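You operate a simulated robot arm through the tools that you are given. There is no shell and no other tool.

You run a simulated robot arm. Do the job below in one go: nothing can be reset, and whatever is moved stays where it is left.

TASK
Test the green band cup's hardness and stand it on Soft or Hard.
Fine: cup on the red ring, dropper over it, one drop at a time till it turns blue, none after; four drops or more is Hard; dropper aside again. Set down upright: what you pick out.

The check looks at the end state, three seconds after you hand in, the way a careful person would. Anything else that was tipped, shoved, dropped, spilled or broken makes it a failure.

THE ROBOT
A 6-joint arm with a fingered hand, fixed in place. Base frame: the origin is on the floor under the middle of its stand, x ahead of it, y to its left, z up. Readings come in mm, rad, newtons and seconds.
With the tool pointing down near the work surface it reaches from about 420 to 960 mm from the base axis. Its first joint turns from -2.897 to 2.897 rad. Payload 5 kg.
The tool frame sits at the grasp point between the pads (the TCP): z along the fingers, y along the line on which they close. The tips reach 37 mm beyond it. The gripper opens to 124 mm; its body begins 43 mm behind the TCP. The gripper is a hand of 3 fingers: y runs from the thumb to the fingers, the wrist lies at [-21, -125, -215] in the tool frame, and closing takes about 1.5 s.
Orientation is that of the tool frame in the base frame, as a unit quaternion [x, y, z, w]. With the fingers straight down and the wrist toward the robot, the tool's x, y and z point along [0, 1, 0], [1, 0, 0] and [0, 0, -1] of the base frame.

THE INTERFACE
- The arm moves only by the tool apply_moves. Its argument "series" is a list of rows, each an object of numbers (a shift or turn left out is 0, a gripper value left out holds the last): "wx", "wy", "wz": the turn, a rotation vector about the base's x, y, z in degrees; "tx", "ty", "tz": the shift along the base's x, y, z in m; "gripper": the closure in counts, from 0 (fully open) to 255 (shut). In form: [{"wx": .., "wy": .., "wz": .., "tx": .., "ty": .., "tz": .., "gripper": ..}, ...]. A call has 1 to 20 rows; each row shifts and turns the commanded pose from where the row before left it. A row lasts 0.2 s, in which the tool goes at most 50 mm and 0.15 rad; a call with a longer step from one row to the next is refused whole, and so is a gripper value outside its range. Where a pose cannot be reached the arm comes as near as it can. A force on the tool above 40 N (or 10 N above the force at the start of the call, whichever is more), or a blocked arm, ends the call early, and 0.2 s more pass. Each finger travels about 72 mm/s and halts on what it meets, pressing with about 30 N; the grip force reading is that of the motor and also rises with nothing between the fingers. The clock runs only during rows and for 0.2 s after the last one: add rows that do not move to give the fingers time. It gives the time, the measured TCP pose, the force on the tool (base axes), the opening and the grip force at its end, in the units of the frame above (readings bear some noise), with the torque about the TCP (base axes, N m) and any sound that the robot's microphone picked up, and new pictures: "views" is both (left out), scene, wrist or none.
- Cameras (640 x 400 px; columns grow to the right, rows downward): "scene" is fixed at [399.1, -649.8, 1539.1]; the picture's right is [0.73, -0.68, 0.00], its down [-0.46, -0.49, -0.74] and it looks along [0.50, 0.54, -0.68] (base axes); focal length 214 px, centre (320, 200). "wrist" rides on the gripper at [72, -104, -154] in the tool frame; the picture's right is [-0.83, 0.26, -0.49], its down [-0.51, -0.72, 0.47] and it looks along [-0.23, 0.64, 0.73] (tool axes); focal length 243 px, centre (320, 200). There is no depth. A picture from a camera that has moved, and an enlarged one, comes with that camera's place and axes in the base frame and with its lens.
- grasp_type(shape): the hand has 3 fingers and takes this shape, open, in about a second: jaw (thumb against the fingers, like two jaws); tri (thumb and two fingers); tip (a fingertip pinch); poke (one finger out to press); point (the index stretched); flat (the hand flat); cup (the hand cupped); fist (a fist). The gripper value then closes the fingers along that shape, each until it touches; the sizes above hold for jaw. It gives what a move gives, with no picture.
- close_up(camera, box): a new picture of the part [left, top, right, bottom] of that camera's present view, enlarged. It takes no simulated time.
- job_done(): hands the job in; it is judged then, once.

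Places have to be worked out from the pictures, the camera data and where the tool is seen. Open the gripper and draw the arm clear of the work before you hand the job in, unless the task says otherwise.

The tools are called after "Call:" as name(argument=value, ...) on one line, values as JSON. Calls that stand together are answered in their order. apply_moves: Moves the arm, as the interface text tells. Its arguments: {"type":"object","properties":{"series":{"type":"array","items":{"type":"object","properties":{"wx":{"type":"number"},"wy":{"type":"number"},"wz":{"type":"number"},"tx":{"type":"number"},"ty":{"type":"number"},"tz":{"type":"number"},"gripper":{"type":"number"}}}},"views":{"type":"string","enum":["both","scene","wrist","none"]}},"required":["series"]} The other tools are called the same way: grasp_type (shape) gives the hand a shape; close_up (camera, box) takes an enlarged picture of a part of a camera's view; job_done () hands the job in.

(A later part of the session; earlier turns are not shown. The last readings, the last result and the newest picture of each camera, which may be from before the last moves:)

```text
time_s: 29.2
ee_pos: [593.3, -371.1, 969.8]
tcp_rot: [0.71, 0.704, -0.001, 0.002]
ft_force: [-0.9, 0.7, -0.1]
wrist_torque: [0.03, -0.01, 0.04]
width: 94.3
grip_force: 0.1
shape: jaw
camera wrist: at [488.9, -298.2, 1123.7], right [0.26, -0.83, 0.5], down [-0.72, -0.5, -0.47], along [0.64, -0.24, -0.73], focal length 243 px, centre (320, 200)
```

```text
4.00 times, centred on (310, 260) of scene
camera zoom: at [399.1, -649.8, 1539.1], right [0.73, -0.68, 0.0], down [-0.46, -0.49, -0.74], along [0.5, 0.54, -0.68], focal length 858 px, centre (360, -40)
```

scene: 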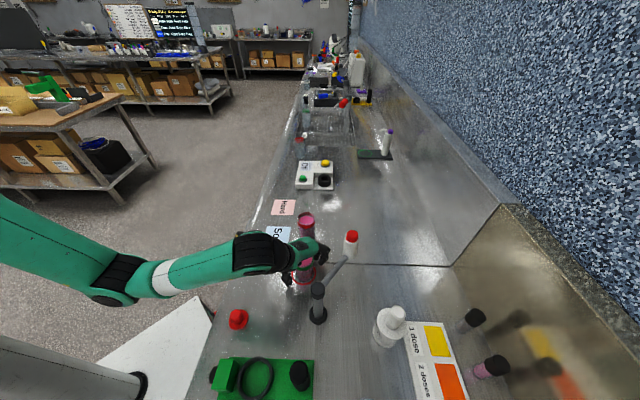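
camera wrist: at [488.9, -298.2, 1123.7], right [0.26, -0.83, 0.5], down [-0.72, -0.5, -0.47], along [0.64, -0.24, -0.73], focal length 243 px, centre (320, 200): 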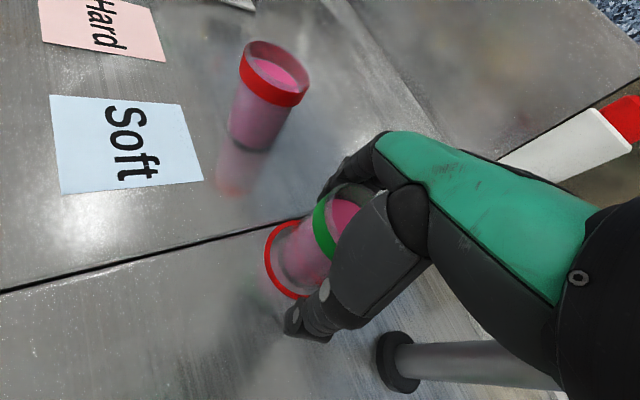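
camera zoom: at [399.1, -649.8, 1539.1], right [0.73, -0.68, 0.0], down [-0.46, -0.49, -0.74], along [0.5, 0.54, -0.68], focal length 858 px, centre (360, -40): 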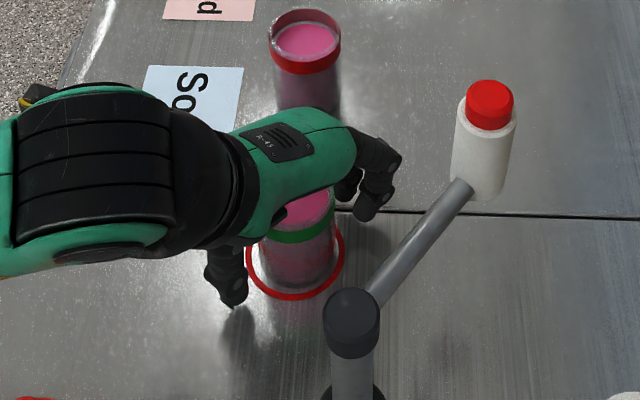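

The cup stands freely in the ring. I raise the hand straight up and clear of it.

Call:
apply_moves(series=[{"tz": 0.01}, {"tz": 0.02}, {"tz": 0.03}, {"tz": 0.04}, {"tz": 0.04}, {"tz": 0.04}, {"tz": 0.04}, {"tz": 0.03}], views="both")

Call:
close_up(camera="scene", box=[260, 210, 380, 330])

Call:
close_up(camera="wrist", box=[200, 150, 420, 380])

```text
time_s: 31.0
ee_pos: [599.1, -373.0, 1218.8]
tcp_rot: [0.709, 0.705, 0.001, 0.004]
ft_force: [-0.1, -0.3, 0.2]
wrist_torque: [0.02, 0.01, 0.04]
width: 94.4
grip_force: 0.1
shape: jaw
out of reach, approached as far as the arm can: row 8
camera wrist: at [493.9, -299.1, 1370.6], right [0.25, -0.83, 0.5], down [-0.72, -0.5, -0.47], along [0.64, -0.24, -0.73], focal length 243 px, centre (320, 200)
```

scene: 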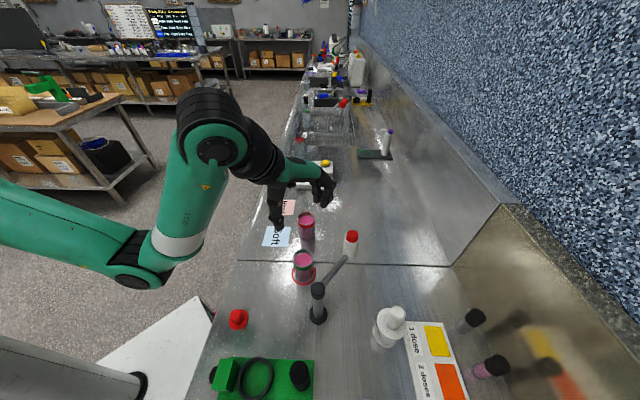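
wrist: 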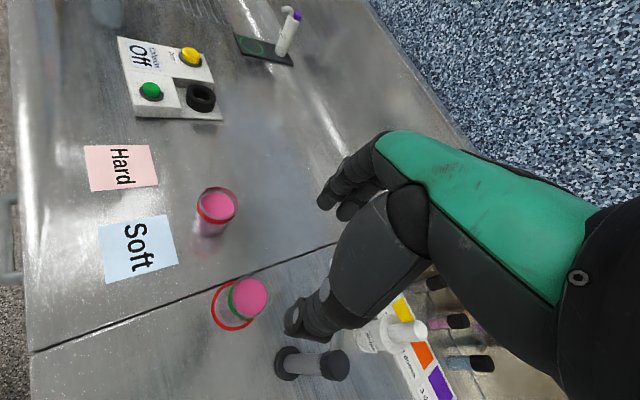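

```text
3.33 times, centred on (320, 270) of scene
camera zoom: at [399.1, -649.8, 1539.1], right [0.73, -0.68, 0.0], down [-0.46, -0.49, -0.74], along [0.5, 0.54, -0.68], focal length 715 px, centre (320, -33)
```

zoom: 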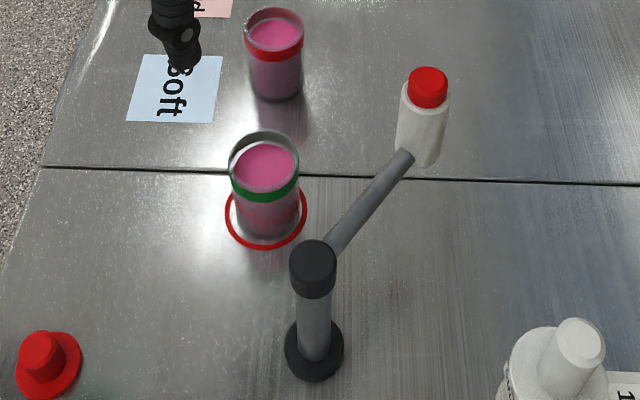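

```text
1.74 times, centred on (310, 265) of wrist
camera zoom: at [493.9, -299.1, 1370.6], right [0.25, -0.83, 0.5], down [-0.72, -0.5, -0.47], along [0.64, -0.24, -0.73], focal length 422 px, centre (337, 87)
```

zoom: 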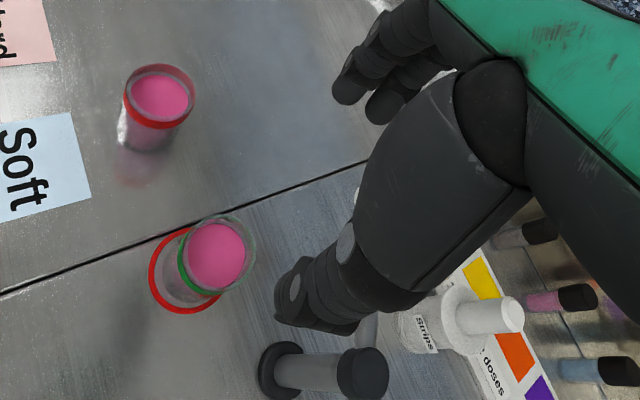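

The green-band cup stands well inside the ring, at about (592.5, -370). Now I change the hand to the poke shape and look where the stretched finger is.

Call:
grasp_type(shape="poke")

Call:
apply_moves(series=[{}, {}], views="both")

Call:
close_up(camera="scene", box=[220, 120, 380, 240])

```text
time_s: 31.9
ee_pos: [599.0, -371.8, 1216.9]
tcp_rot: [0.709, 0.705, 0.0, 0.004]
ft_force: [0.0, -0.5, -0.3]
wrist_torque: [0.01, 0.02, 0.03]
width: 0.0
grip_force: 0.1
shape: poke
```

```text
time_s: 32.5
ee_pos: [598.6, -372.3, 1216.7]
tcp_rot: [0.71, 0.704, 0.0, 0.003]
ft_force: [-0.7, -0.7, 0.1]
wrist_torque: [0.0, 0.0, 0.0]
width: 0.0
grip_force: 0.0
shape: poke
camera wrist: at [494.0, -299.2, 1370.2], right [0.25, -0.83, 0.5], down [-0.72, -0.5, -0.47], along [0.64, -0.24, -0.73], focal length 243 px, centre (320, 200)
```

scene: 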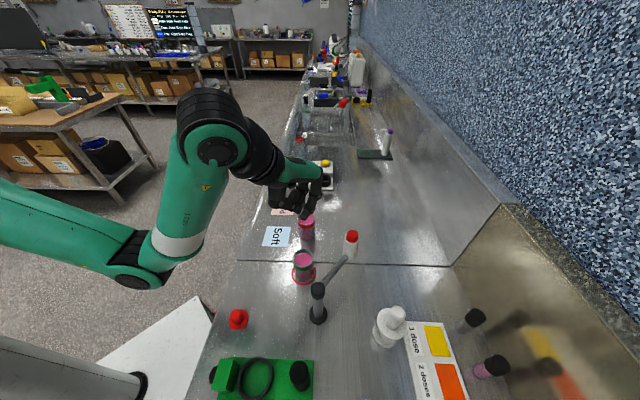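
wrist: 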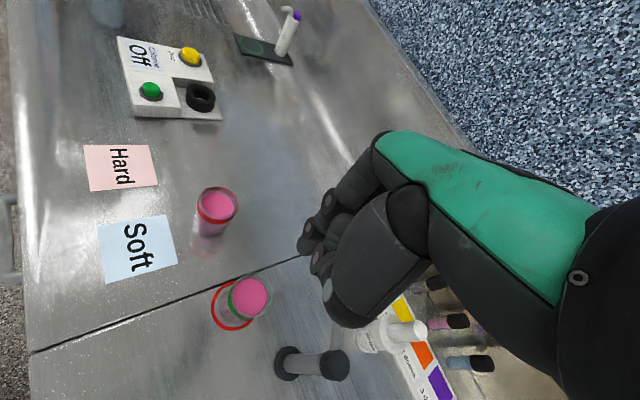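

```text
3.33 times, centred on (300, 180) of scene
camera zoom: at [399.1, -649.8, 1539.1], right [0.73, -0.68, 0.0], down [-0.46, -0.49, -0.74], along [0.5, 0.54, -0.68], focal length 715 px, centre (387, 267)
```

zoom: 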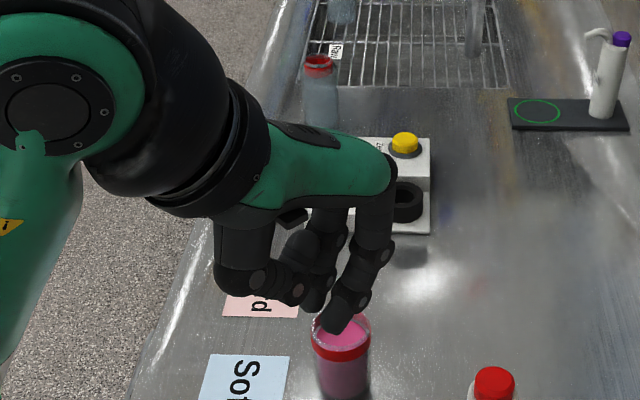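

The stretched finger points down from the finger side of the hand. I enlarge both views to triangulate its tip.

Call:
close_up(camera="wrist", box=[270, 160, 430, 340])

Call:
close_up(camera="scene", box=[270, 160, 340, 230])

```text
2.22 times, centred on (350, 250) of wrist
camera zoom: at [494.0, -299.2, 1370.2], right [0.25, -0.83, 0.5], down [-0.72, -0.5, -0.47], along [0.64, -0.24, -0.73], focal length 539 px, centre (253, 89)
```

zoom: 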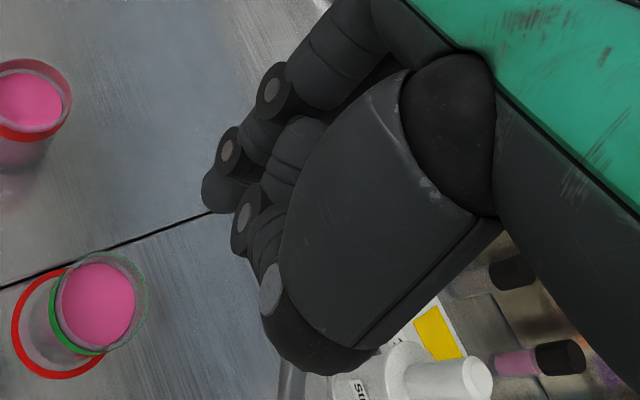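

```text
5.71 times, centred on (305, 195) of scene
camera zoom: at [399.1, -649.8, 1539.1], right [0.73, -0.68, 0.0], down [-0.46, -0.49, -0.74], along [0.5, 0.54, -0.68], focal length 1226 px, centre (406, 229)
```

zoom: 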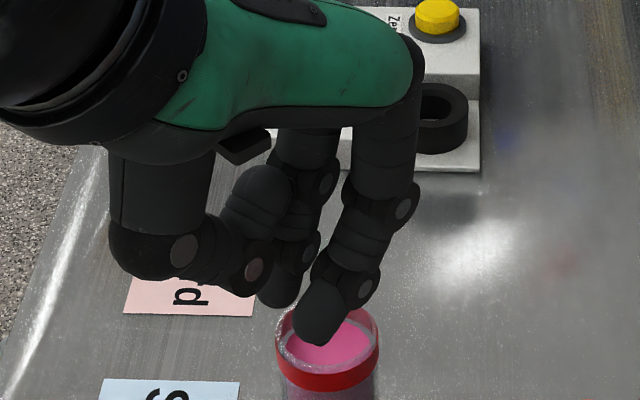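

It is unclear whether the held gripper value curls the fingers in this shape, so I command gripper 0 explicitly and look again.

Call:
apply_moves(series=[{"gripper": 0}, {"gripper": 0}, {"gripper": 0}, {"gripper": 0}, {"gripper": 0}], views="scene")

Call:
close_up(camera="scene", box=[270, 160, 340, 230])

Call:
close_up(camera="wrist", box=[270, 160, 430, 340])

```text
time_s: 33.7
ee_pos: [597.9, -373.2, 1218.3]
tcp_rot: [0.709, 0.705, 0.0, 0.004]
ft_force: [0.3, 0.2, 0.5]
wrist_torque: [0.0, 0.0, 0.0]
width: 0.1
grip_force: 0.0
shape: poke
```

scene: 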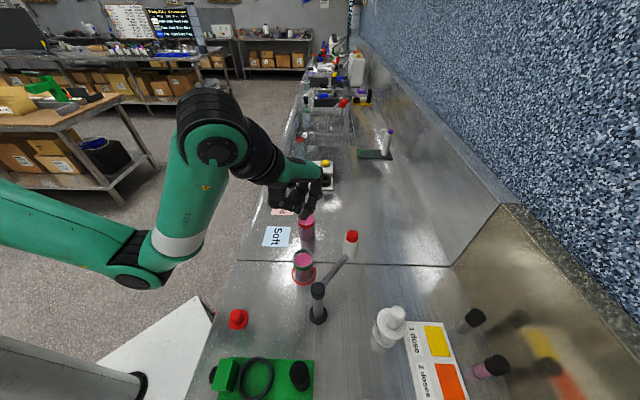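

```text
5.71 times, centred on (305, 195) of scene
camera zoom: at [399.1, -649.8, 1539.1], right [0.73, -0.68, 0.0], down [-0.46, -0.49, -0.74], along [0.5, 0.54, -0.68], focal length 1226 px, centre (406, 229)
```

zoom: 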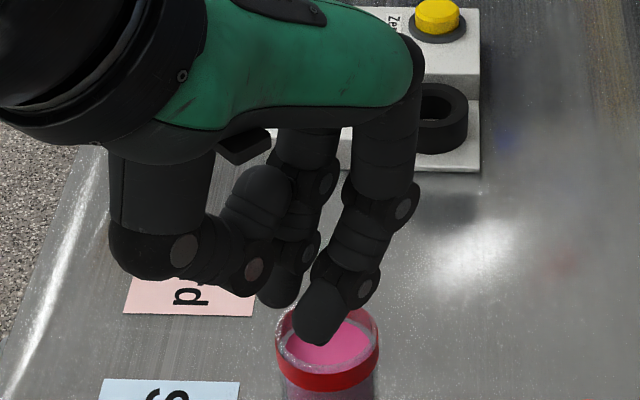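

```text
2.22 times, centred on (350, 250) of wrist
camera zoom: at [494.0, -299.2, 1370.2], right [0.25, -0.83, 0.5], down [-0.72, -0.5, -0.47], along [0.64, -0.24, -0.73], focal length 539 px, centre (253, 89)
```

zoom: 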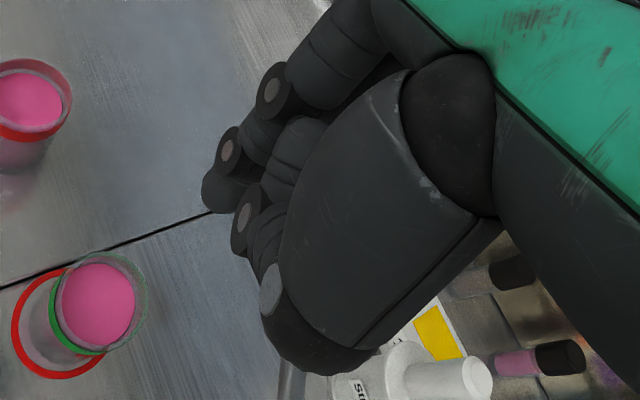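

In poke both fingers look bent at similar length. I try the point shape to compare.

Call:
grasp_type(shape="point")

Call:
apply_moves(series=[{}, {}], views="scene")

Call:
close_up(camera="scene", box=[260, 150, 350, 240])

Call:
close_up(camera="wrist", box=[250, 160, 430, 360])

```text
time_s: 34.6
ee_pos: [599.5, -372.7, 1217.3]
tcp_rot: [0.71, 0.705, 0.0, 0.004]
ft_force: [-0.6, 0.5, 0.3]
wrist_torque: [-0.01, -0.03, 0.01]
width: 0.1
grip_force: 0.0
shape: point
```

```text
time_s: 35.2
ee_pos: [597.8, -372.1, 1217.3]
tcp_rot: [0.709, 0.705, 0.0, 0.004]
ft_force: [-0.3, 0.2, 0.5]
wrist_torque: [-0.03, 0.0, 0.04]
width: 0.0
grip_force: 0.0
shape: point
```

scene: 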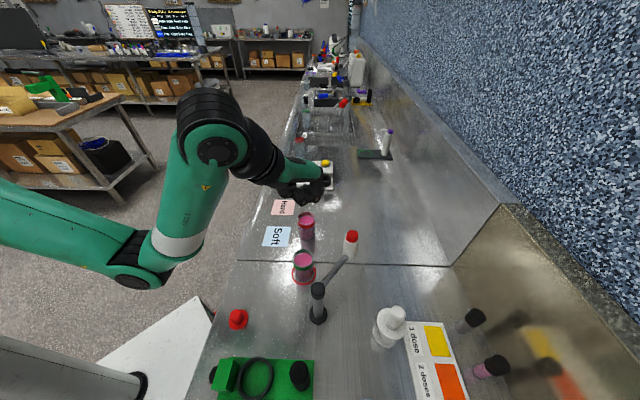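

```text
4.44 times, centred on (305, 195) of scene
camera zoom: at [399.1, -649.8, 1539.1], right [0.73, -0.68, 0.0], down [-0.46, -0.49, -0.74], along [0.5, 0.54, -0.68], focal length 953 px, centre (387, 222)
```

zoom: 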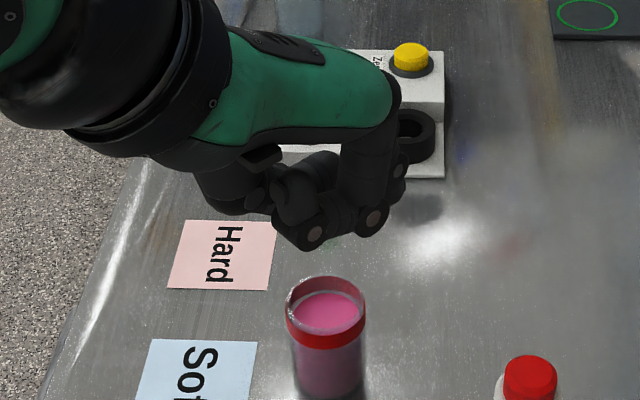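

```text
2.00 times, centred on (340, 260) of wrist
camera zoom: at [494.0, -299.2, 1370.2], right [0.25, -0.83, 0.5], down [-0.72, -0.5, -0.47], along [0.64, -0.24, -0.73], focal length 485 px, centre (280, 80)
```

zoom: 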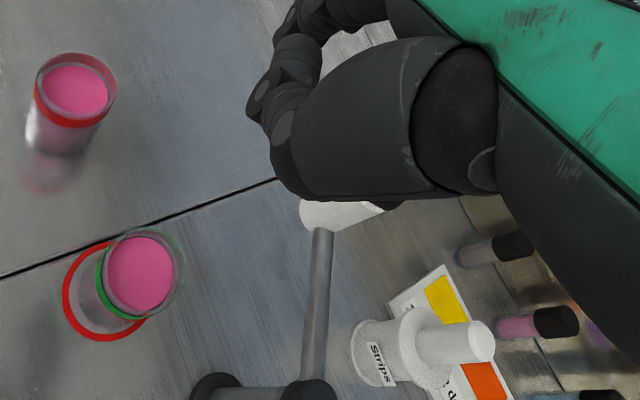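

In point the fingers seem curled so far; I give it a little more time and look again.

Call:
apply_moves(series=[{}, {}, {}, {}], views="scene")

Call:
close_up(camera="scene", box=[270, 160, 340, 230])

Call:
close_up(camera="wrist", box=[320, 120, 480, 280])

```text
time_s: 36.2
ee_pos: [598.4, -372.0, 1216.4]
tcp_rot: [0.709, 0.705, 0.0, 0.004]
ft_force: [0.8, -0.3, -0.7]
wrist_torque: [0.0, 0.0, 0.02]
width: 0.1
grip_force: 0.1
shape: point
```

scene: 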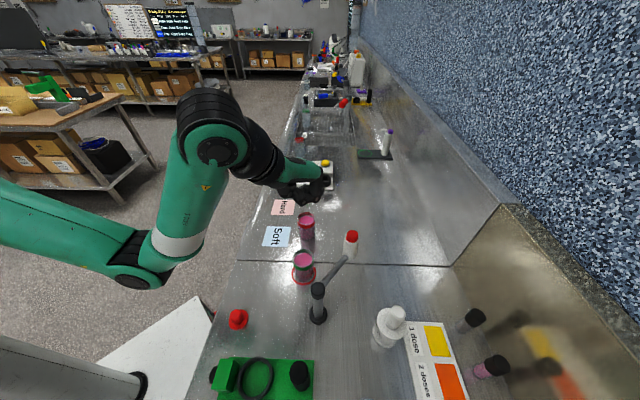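

```text
5.71 times, centred on (305, 195) of scene
camera zoom: at [399.1, -649.8, 1539.1], right [0.73, -0.68, 0.0], down [-0.46, -0.49, -0.74], along [0.5, 0.54, -0.68], focal length 1226 px, centre (406, 229)
```

zoom: 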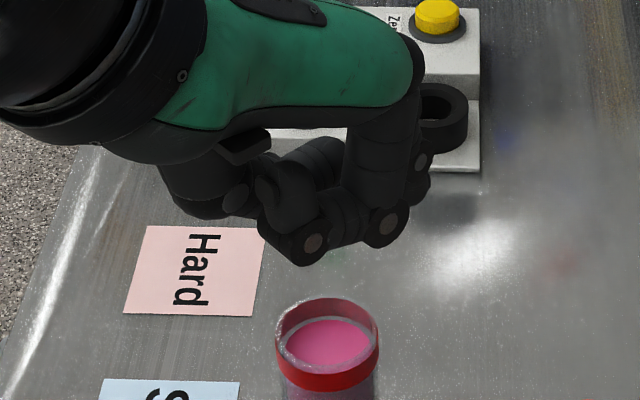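

```text
2.50 times, centred on (400, 200) of wrist
camera zoom: at [494.0, -299.2, 1370.2], right [0.25, -0.83, 0.5], down [-0.72, -0.5, -0.47], along [0.64, -0.24, -0.73], focal length 606 px, centre (120, 200)
```

zoom: 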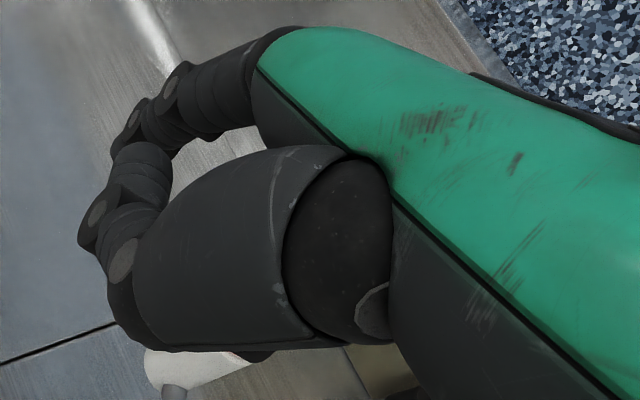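

Point is just a fist-like curl here, so I go back to jaw. With loosely caged jaws I can carry the dropper bottle sideways in both directions without squeezing it or touching its cap.

Call:
grasp_type(shape="jaw")

Call:
apply_moves(series=[{"gripper": 255}, {"gripper": 255}, {"gripper": 255}, {"gripper": 255}, {"gripper": 255}, {"gripper": 255}, {"gripper": 255}, {"gripper": 255}], views="both")

Call:
close_up(camera="scene", box=[270, 160, 340, 230])

Call:
close_up(camera="wrist", box=[250, 140, 430, 340])

```text
time_s: 37.1
ee_pos: [598.7, -372.3, 1217.8]
tcp_rot: [0.71, 0.704, 0.0, 0.004]
ft_force: [-0.2, 0.7, 0.1]
wrist_torque: [0.0, -0.02, -0.01]
width: 124.1
grip_force: 0.0
shape: jaw
```

```text
time_s: 38.9
ee_pos: [600.1, -372.0, 1218.8]
tcp_rot: [0.71, 0.704, 0.0, 0.004]
ft_force: [0.5, -1.0, 0.0]
wrist_torque: [0.02, 0.02, 0.01]
width: 0.1
grip_force: 30.3
shape: jaw
camera wrist: at [494.0, -299.2, 1370.2], right [0.25, -0.83, 0.5], down [-0.72, -0.5, -0.47], along [0.64, -0.24, -0.73], focal length 243 px, centre (320, 200)
```

scene: 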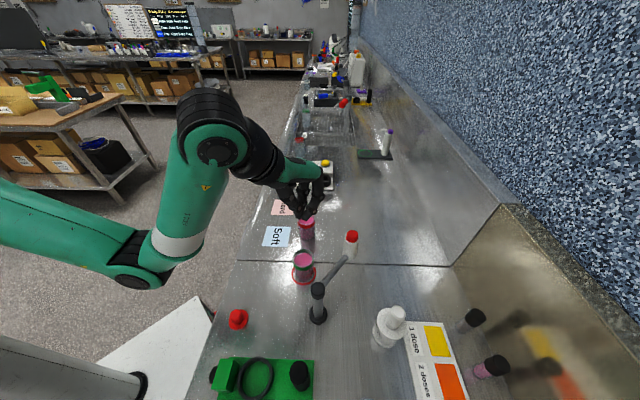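
wrist: 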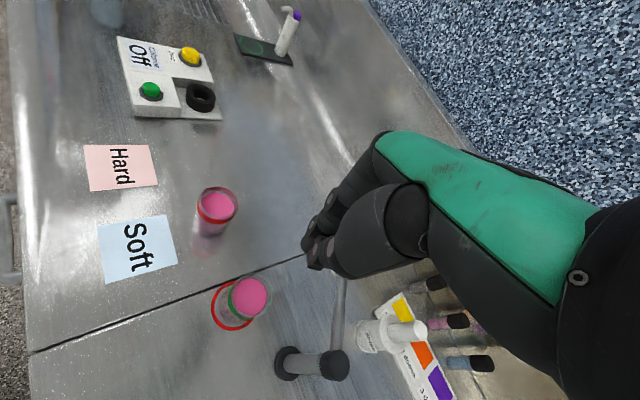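

```text
5.71 times, centred on (305, 195) of scene
camera zoom: at [399.1, -649.8, 1539.1], right [0.73, -0.68, 0.0], down [-0.46, -0.49, -0.74], along [0.5, 0.54, -0.68], focal length 1226 px, centre (406, 229)
```

zoom: 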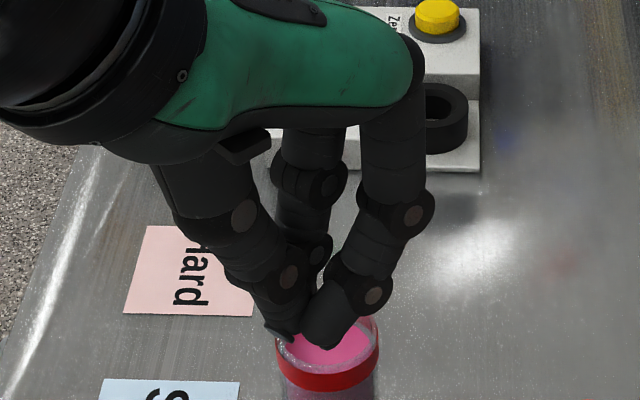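

```text
2.00 times, centred on (340, 240) of wrist
camera zoom: at [494.0, -299.2, 1370.2], right [0.25, -0.83, 0.5], down [-0.72, -0.5, -0.47], along [0.64, -0.24, -0.73], focal length 485 px, centre (280, 120)
```

zoom: 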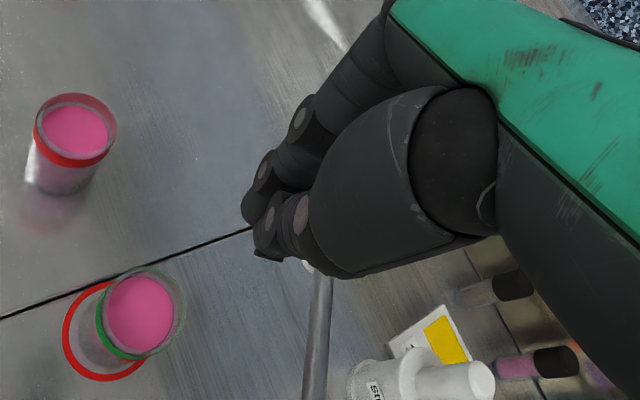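

The closed jaw tips converge near the TCP line and will serve for pressing. Now I open the jaw and move above the dropper, yawing to about -82° so the closing direction is across its rod.

Call:
apply_moves(series=[{"gripper": 0, "wz": -4, "tx": 0.0, "ty": 0.0}, {"wz": -7.8, "tx": 0.0073, "ty": -0.0095}, {"wz": -7.8, "tx": 0.0073, "ty": -0.0095}, {"wz": -7.8, "tx": 0.0073, "ty": -0.0095}, {"wz": -7.8, "tx": 0.0073, "ty": -0.0095}, {"wz": -7.8, "tx": 0.0073, "ty": -0.0095}, {"wz": -7.8, "tx": 0.0073, "ty": -0.0095}, {"wz": -7.8, "tx": 0.0073, "ty": -0.0095}, {"wz": -7.8, "tx": 0.0073, "ty": -0.0095}, {"wz": -7.8, "tx": 0.0073, "ty": -0.0095}, {"wz": -7.8, "tx": 0.0073, "ty": -0.0095}, {}], views="both")

Call:
close_up(camera="scene", box=[290, 170, 410, 290])

Call:
close_up(camera="wrist", box=[200, 140, 440, 380])

```text
time_s: 41.5
ee_pos: [671.9, -469.8, 1216.4]
tcp_rot: [0.998, 0.066, -0.002, 0.001]
ft_force: [-0.8, 0.4, 0.3]
wrist_torque: [0.01, 0.01, 0.01]
width: 124.0
grip_force: 0.1
shape: jaw
camera wrist: at [730.4, -356.9, 1370.0], right [-0.79, -0.37, 0.5], down [-0.6, 0.65, -0.47], along [-0.15, -0.67, -0.73], focal length 243 px, centre (320, 200)
```

scene: 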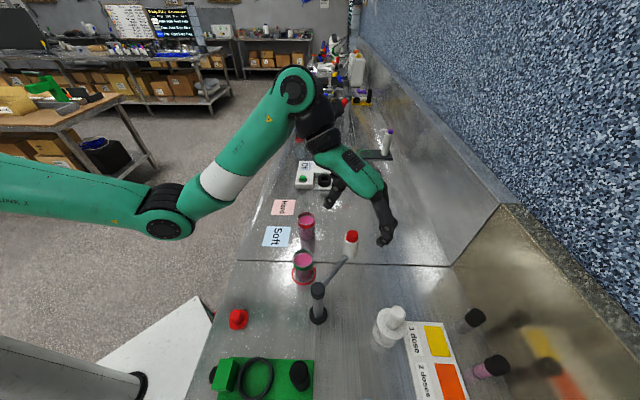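
wrist: 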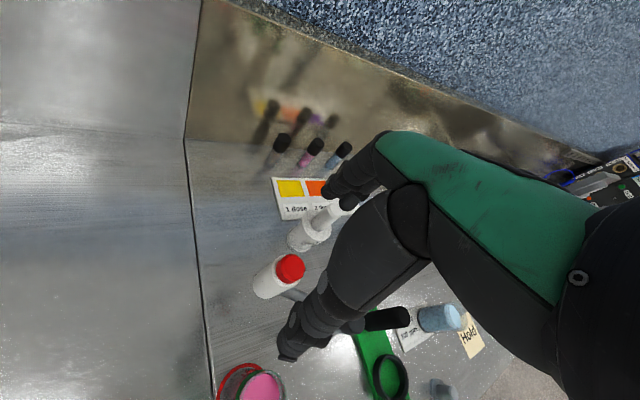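

```text
3.33 times, centred on (350, 230) of scene
camera zoom: at [399.1, -649.8, 1539.1], right [0.73, -0.68, 0.0], down [-0.46, -0.49, -0.74], along [0.5, 0.54, -0.68], focal length 715 px, centre (220, 100)
```

zoom: 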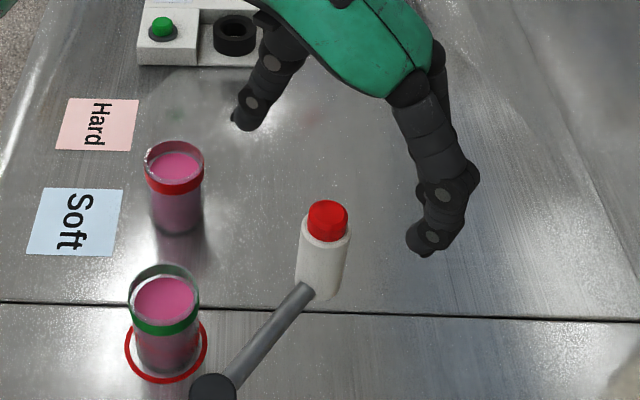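

```text
1.67 times, centred on (320, 260) of wrist
camera zoom: at [730.4, -356.9, 1370.0], right [-0.79, -0.37, 0.5], down [-0.6, 0.65, -0.47], along [-0.15, -0.67, -0.73], focal length 404 px, centre (320, 100)
```

zoom: 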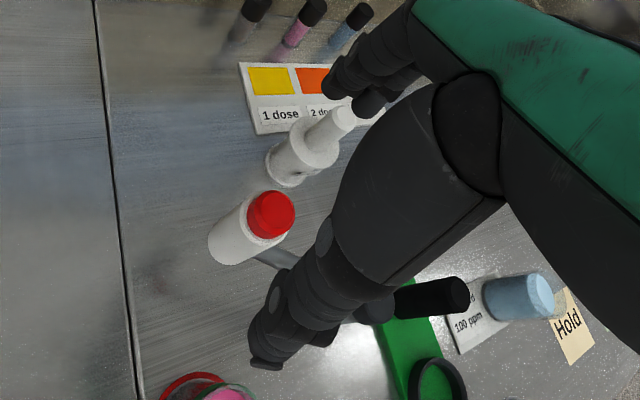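

The caps coincide: the dropper axis is at about (669, -470) and the TCP is right above it. I descend with open jaws around the bottle, keeping the palm above the cap.

Call:
apply_moves(series=[{"tx": -0.0025, "tz": -0.02}, {"tz": -0.03}, {"tz": -0.025}, {"tz": -0.015}, {"tz": -0.01}, {}], views="both")

Call:
close_up(camera="scene", box=[290, 190, 410, 310])

Call:
close_up(camera="wrist", box=[200, 140, 440, 380])

```text
time_s: 42.9
ee_pos: [669.2, -467.7, 1116.1]
tcp_rot: [0.998, 0.066, -0.002, 0.0]
ft_force: [0.3, 0.0, 0.5]
wrist_torque: [0.02, 0.0, 0.0]
width: 123.8
grip_force: 0.0
shape: jaw
camera wrist: at [727.7, -355.8, 1269.3], right [-0.79, -0.37, 0.5], down [-0.6, 0.65, -0.47], along [-0.15, -0.67, -0.73], focal length 243 px, centre (320, 200)
```

scene: 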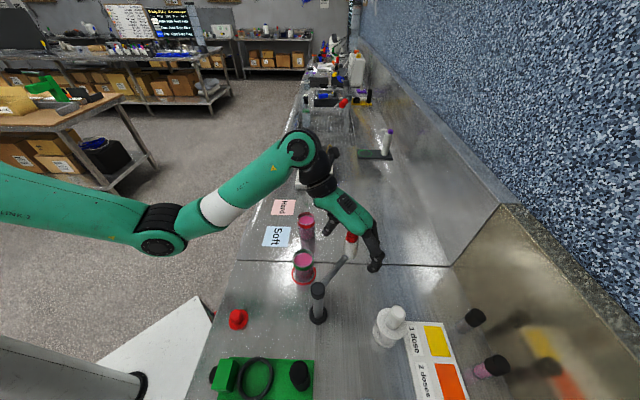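
wrist: 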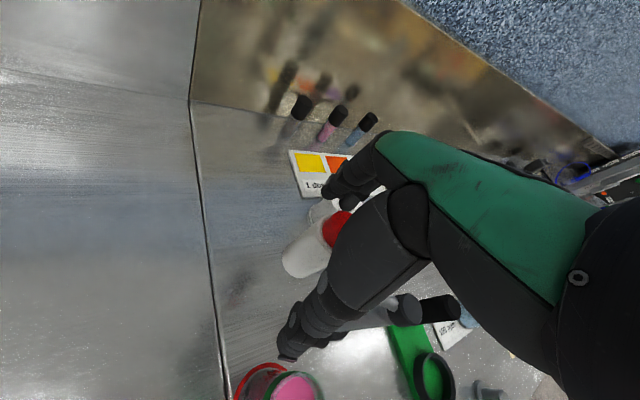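

```text
3.33 times, centred on (350, 250) of scene
camera zoom: at [399.1, -649.8, 1539.1], right [0.73, -0.68, 0.0], down [-0.46, -0.49, -0.74], along [0.5, 0.54, -0.68], focal length 715 px, centre (220, 33)
```

zoom: 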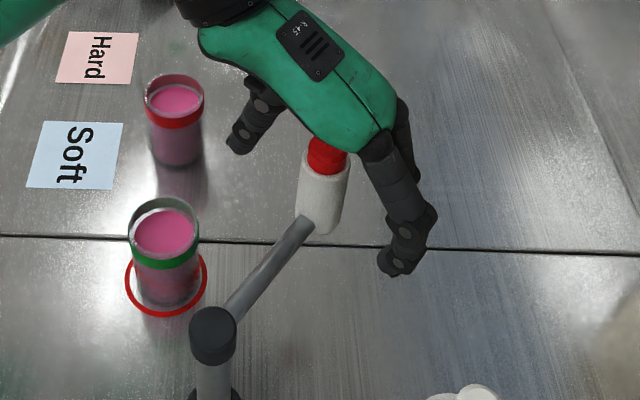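

```text
1.67 times, centred on (320, 260) of wrist
camera zoom: at [727.7, -355.8, 1269.3], right [-0.79, -0.37, 0.5], down [-0.6, 0.65, -0.47], along [-0.15, -0.67, -0.73], focal length 404 px, centre (320, 100)
```

zoom: 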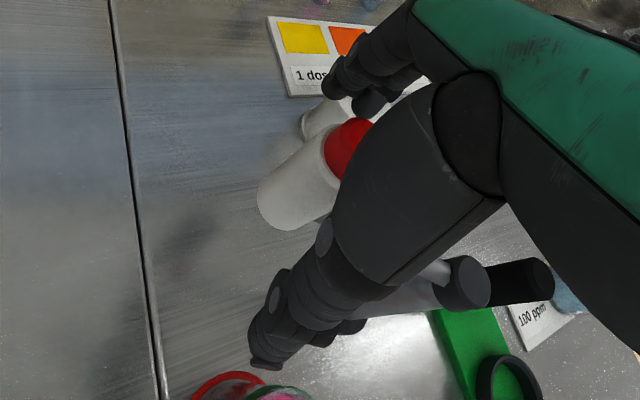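

The jaws straddle the bottle, with the palm about 19 mm above the cap. I close partially to about 55 mm as a loose cage.

Call:
apply_moves(series=[{"gripper": 70, "ty": -0.001}, {"gripper": 110}, {"gripper": 130}, {"gripper": 140}, {"gripper": 140}, {"gripper": 140}], views="both")

Call:
close_up(camera="scene", box=[310, 200, 400, 290])

Call:
close_up(camera="wrist", box=[240, 140, 440, 340])

```text
time_s: 44.3
ee_pos: [669.5, -470.0, 1116.2]
tcp_rot: [0.998, 0.067, -0.002, 0.001]
ft_force: [0.1, -0.1, -0.4]
wrist_torque: [0.01, -0.02, -0.01]
width: 56.6
grip_force: 0.0
shape: jaw
camera wrist: at [727.4, -357.2, 1269.6], right [-0.79, -0.37, 0.5], down [-0.6, 0.65, -0.47], along [-0.15, -0.67, -0.73], focal length 243 px, centre (320, 200)
```

scene: 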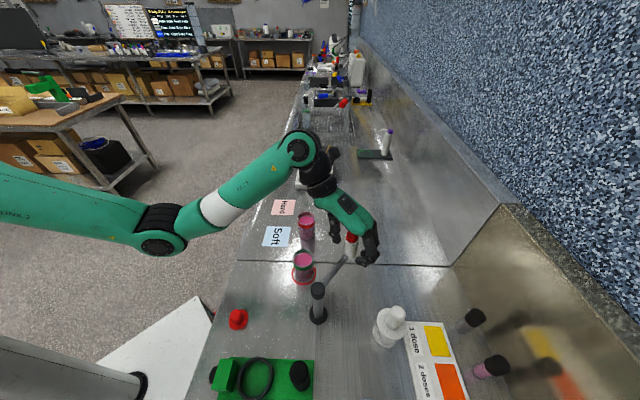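
wrist: 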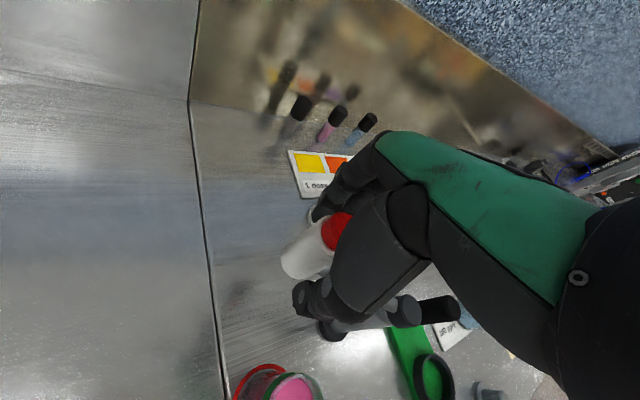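

```text
4.44 times, centred on (355, 245) of scene
camera zoom: at [399.1, -649.8, 1539.1], right [0.73, -0.68, 0.0], down [-0.46, -0.49, -0.74], along [0.5, 0.54, -0.68], focal length 953 px, centre (164, 0)
```

zoom: 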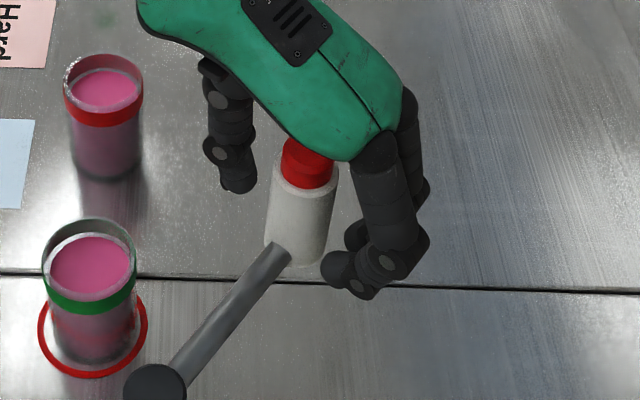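

```text
2.00 times, centred on (340, 240) of wrist
camera zoom: at [727.4, -357.2, 1269.6], right [-0.79, -0.37, 0.5], down [-0.6, 0.65, -0.47], along [-0.15, -0.67, -0.73], focal length 485 px, centre (280, 120)
```

zoom: 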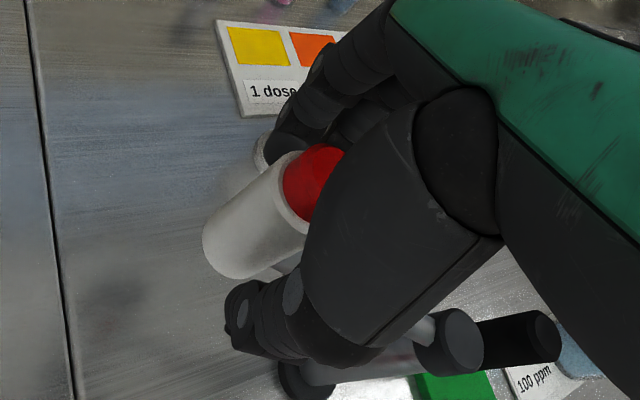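

The cage encloses the bottle without contact. I start swinging it counter-clockwise around the post, rotating the hand with it, and check after the first part.

Call:
apply_moves(series=[{"tx": -0.00142, "ty": 0.00878, "wz": 4}, {"tx": -0.00203, "ty": 0.00867, "wz": 4}, {"tx": -0.00263, "ty": 0.0085, "wz": 4}, {"tx": -0.00322, "ty": 0.0083, "wz": 4}, {"tx": -0.00379, "ty": 0.00805, "wz": 4}, {"tx": -0.00434, "ty": 0.00777, "wz": 4}], views="both")

Call:
close_up(camera="scene", box=[280, 200, 380, 300])

Call:
close_up(camera="wrist", box=[200, 140, 440, 380])

```text
time_s: 45.7
ee_pos: [652.6, -418.7, 1117.6]
tcp_rot: [0.962, 0.273, -0.002, 0.001]
ft_force: [0.2, -2.1, -0.7]
wrist_torque: [-0.02, -0.01, -0.03]
width: 57.5
grip_force: 0.1
shape: jaw
camera wrist: at [658.9, -292.3, 1270.1], right [-0.57, -0.66, 0.5], down [-0.81, 0.35, -0.47], along [0.14, -0.67, -0.73], focal length 243 px, centre (320, 200)
```

scene: 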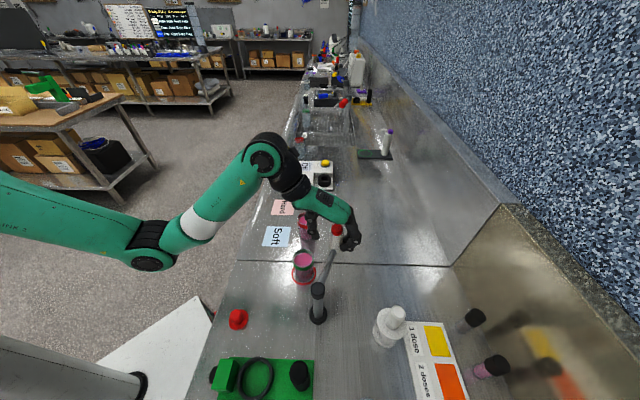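
wrist: 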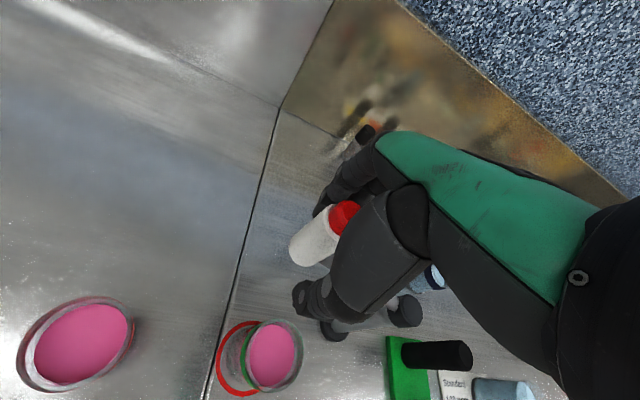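

```text
4.00 times, centred on (330, 250) of scene
camera zoom: at [399.1, -649.8, 1539.1], right [0.73, -0.68, 0.0], down [-0.46, -0.49, -0.74], along [0.5, 0.54, -0.68], focal length 858 px, centre (280, 0)
```

zoom: 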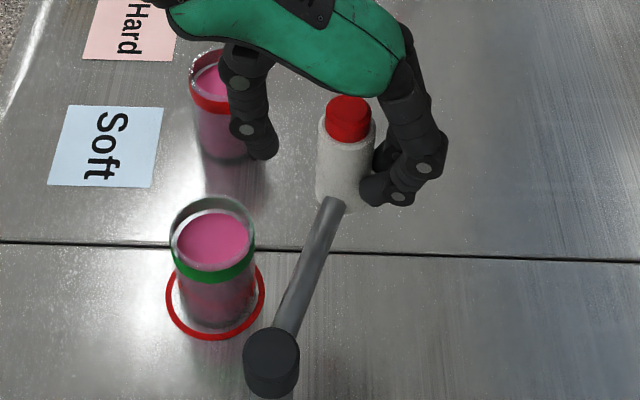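

```text
1.67 times, centred on (320, 260) of wrist
camera zoom: at [658.9, -292.3, 1270.1], right [-0.57, -0.66, 0.5], down [-0.81, 0.35, -0.47], along [0.14, -0.67, -0.73], focal length 404 px, centre (320, 100)
```

zoom: 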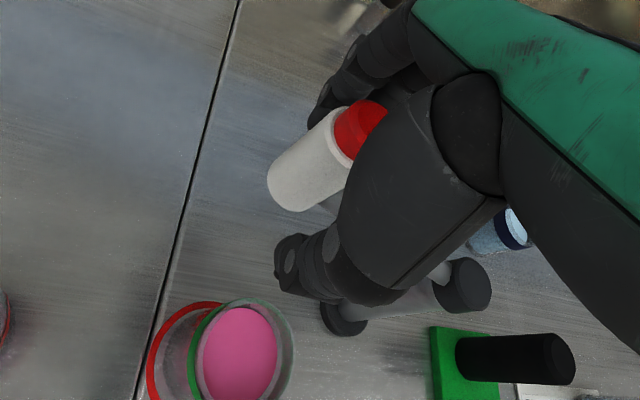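

The dropper swings freely with only 2 N, trailing about 10 mm behind the jaw centre. I continue the arc toward the cup.

Call:
apply_moves(series=[{"tx": -0.00487, "ty": 0.00744, "wz": 4}, {"tx": -0.00539, "ty": 0.00709, "wz": 4}, {"tx": -0.00586, "ty": 0.0067, "wz": 4}, {"tx": -0.00631, "ty": 0.00627, "wz": 4}, {"tx": -0.00674, "ty": 0.00582, "wz": 4}, {"tx": -0.00712, "ty": 0.00533, "wz": 4}, {"tx": -0.00748, "ty": 0.00482, "wz": 4}, {"tx": -0.0039, "ty": 0.00215, "wz": 2}], views="both")

Call:
close_up(camera="scene", box=[260, 210, 360, 310])

Call:
close_up(camera="wrist", box=[200, 140, 440, 380])

```text
time_s: 47.5
ee_pos: [603.7, -374.9, 1115.8]
tcp_rot: [0.858, 0.513, -0.001, 0.002]
ft_force: [2.1, -1.0, 0.6]
wrist_torque: [-0.06, -0.04, -0.04]
width: 57.4
grip_force: 0.2
shape: jaw
camera wrist: at [545.9, -261.0, 1269.2], right [-0.16, -0.85, 0.5], down [-0.88, -0.11, -0.47], along [0.45, -0.51, -0.73], focal length 243 px, centre (320, 200)
```

scene: 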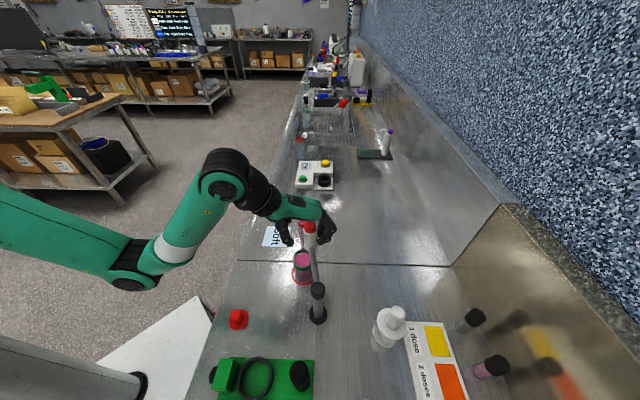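
wrist: 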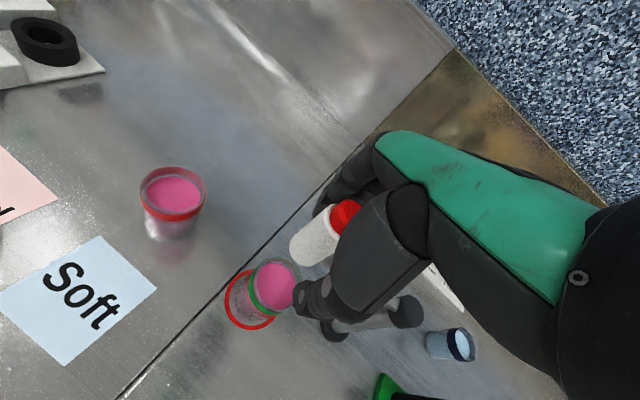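

```text
4.00 times, centred on (310, 260) of scene
camera zoom: at [399.1, -649.8, 1539.1], right [0.73, -0.68, 0.0], down [-0.46, -0.49, -0.74], along [0.5, 0.54, -0.68], focal length 858 px, centre (360, -40)
```

zoom: 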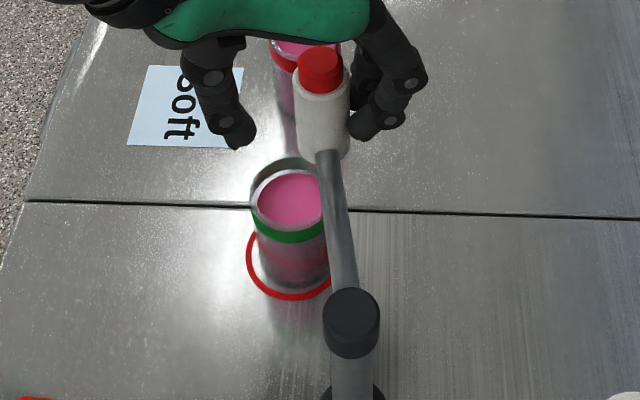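

```text
1.67 times, centred on (320, 260) of wrist
camera zoom: at [545.9, -261.0, 1269.2], right [-0.16, -0.85, 0.5], down [-0.88, -0.11, -0.47], along [0.45, -0.51, -0.73], focal length 404 px, centre (320, 100)
```

zoom: 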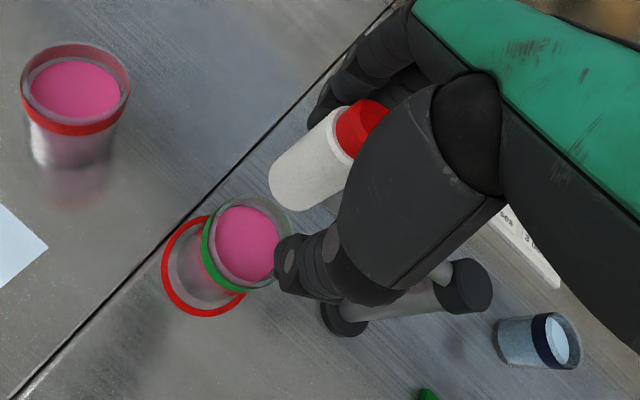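

The dropper is now at about azimuth 56° around the post; the cup lies at about 67°, so I swing 11° further.

Call:
apply_moves(series=[{"tx": -0.00794, "ty": 0.00401, "wz": 4}, {"tx": -0.0082, "ty": 0.00345, "wz": 4}, {"tx": -0.0063, "ty": 0.00221, "wz": 3}, {}], views="both")

Call:
close_up(camera="scene", box=[260, 210, 360, 310])

Call:
close_up(camera="wrist", box=[200, 140, 440, 380])

```text
time_s: 48.5
ee_pos: [581.2, -365.6, 1115.5]
tcp_rot: [0.805, 0.593, -0.001, 0.002]
ft_force: [2.1, -0.8, 0.2]
wrist_torque: [-0.02, -0.06, 0.0]
width: 57.4
grip_force: 0.0
shape: jaw
camera wrist: at [503.0, -265.4, 1269.2], right [0.0, -0.87, 0.5], down [-0.84, -0.27, -0.47], along [0.54, -0.42, -0.73], focal length 243 px, centre (320, 200)
```

scene: 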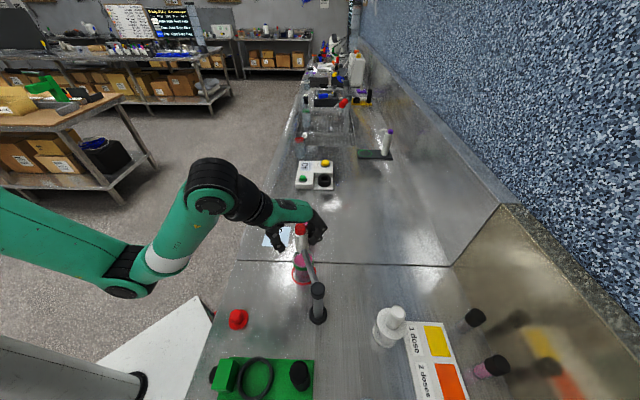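
wrist: 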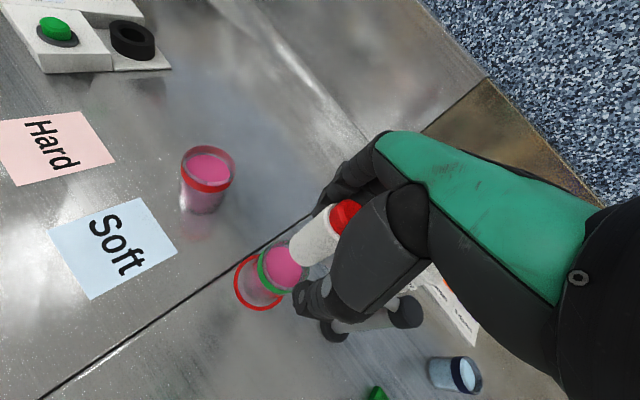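

```text
4.00 times, centred on (310, 260) of scene
camera zoom: at [399.1, -649.8, 1539.1], right [0.73, -0.68, 0.0], down [-0.46, -0.49, -0.74], along [0.5, 0.54, -0.68], focal length 858 px, centre (360, -40)
```

zoom: 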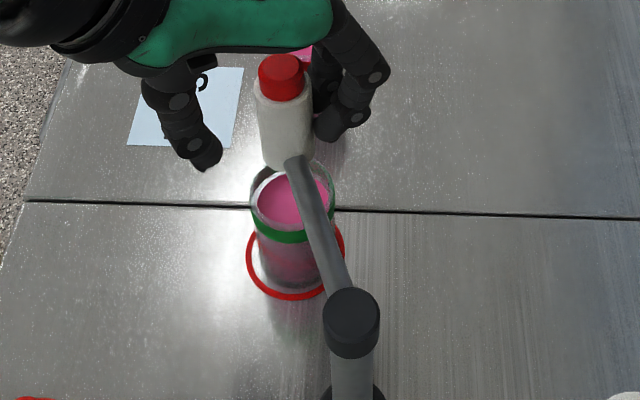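

```text
1.67 times, centred on (320, 260) of wrist
camera zoom: at [503.0, -265.4, 1269.2], right [0.0, -0.87, 0.5], down [-0.84, -0.27, -0.47], along [0.54, -0.42, -0.73], focal length 404 px, centre (320, 100)
```

zoom: 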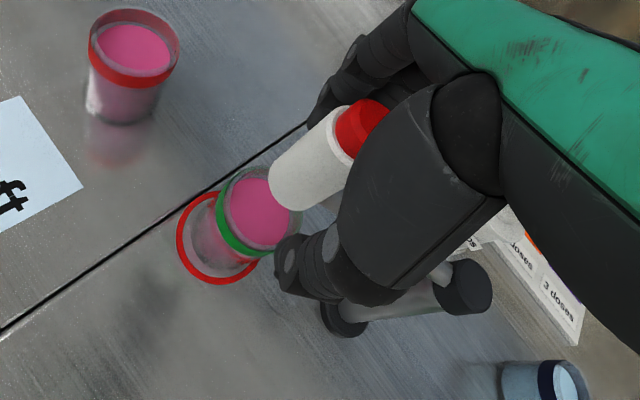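

The dropper's cap now sits at about (592, -372), over the cup's centre (592.5, -370). I open the cage and rise straight up, leaving the dropper there.

Call:
apply_moves(series=[{"gripper": 120}, {"gripper": 90}, {"gripper": 60}, {"gripper": 60}, {"gripper": 60}, {"tz": 0.01}, {"tz": 0.02}, {"tz": 0.03}, {"tz": 0.03}, {"tz": 0.012}, {}], views="both")

Call:
close_up(camera="scene", box=[260, 210, 360, 310])

Call:
close_up(camera="wrist", box=[200, 140, 440, 380])

```text
time_s: 50.9
ee_pos: [585.6, -368.1, 1211.2]
tcp_rot: [0.806, 0.592, -0.001, 0.003]
ft_force: [-0.2, 0.5, 0.2]
wrist_torque: [0.0, -0.02, 0.0]
width: 94.6
grip_force: 0.1
shape: jaw
out of reach, approached as far as the arm can: row 10
camera wrist: at [506.9, -266.3, 1365.8], right [0.0, -0.87, 0.5], down [-0.84, -0.27, -0.47], along [0.55, -0.42, -0.73], focal length 243 px, centre (320, 200)
```

scene: 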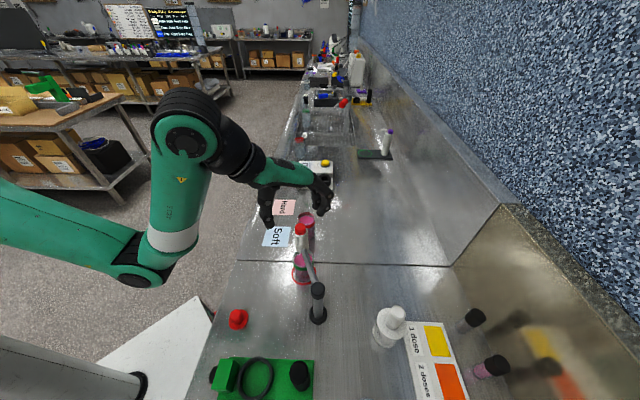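
wrist: 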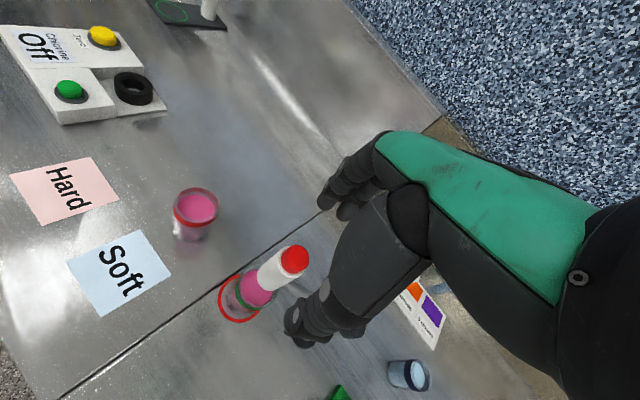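

```text
4.00 times, centred on (310, 260) of scene
camera zoom: at [399.1, -649.8, 1539.1], right [0.73, -0.68, 0.0], down [-0.46, -0.49, -0.74], along [0.5, 0.54, -0.68], focal length 858 px, centre (360, -40)
```

zoom: 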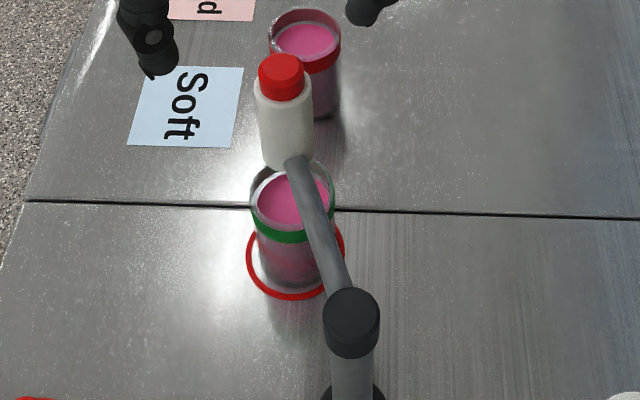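

```text
1.67 times, centred on (320, 260) of wrist
camera zoom: at [506.9, -266.3, 1365.8], right [0.0, -0.87, 0.5], down [-0.84, -0.27, -0.47], along [0.55, -0.42, -0.73], focal length 404 px, centre (320, 100)
```

zoom: 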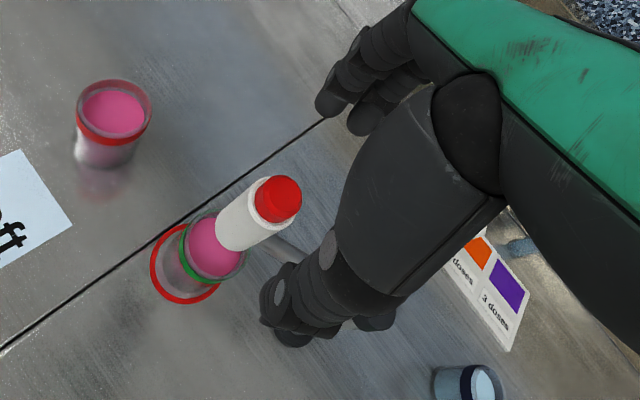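

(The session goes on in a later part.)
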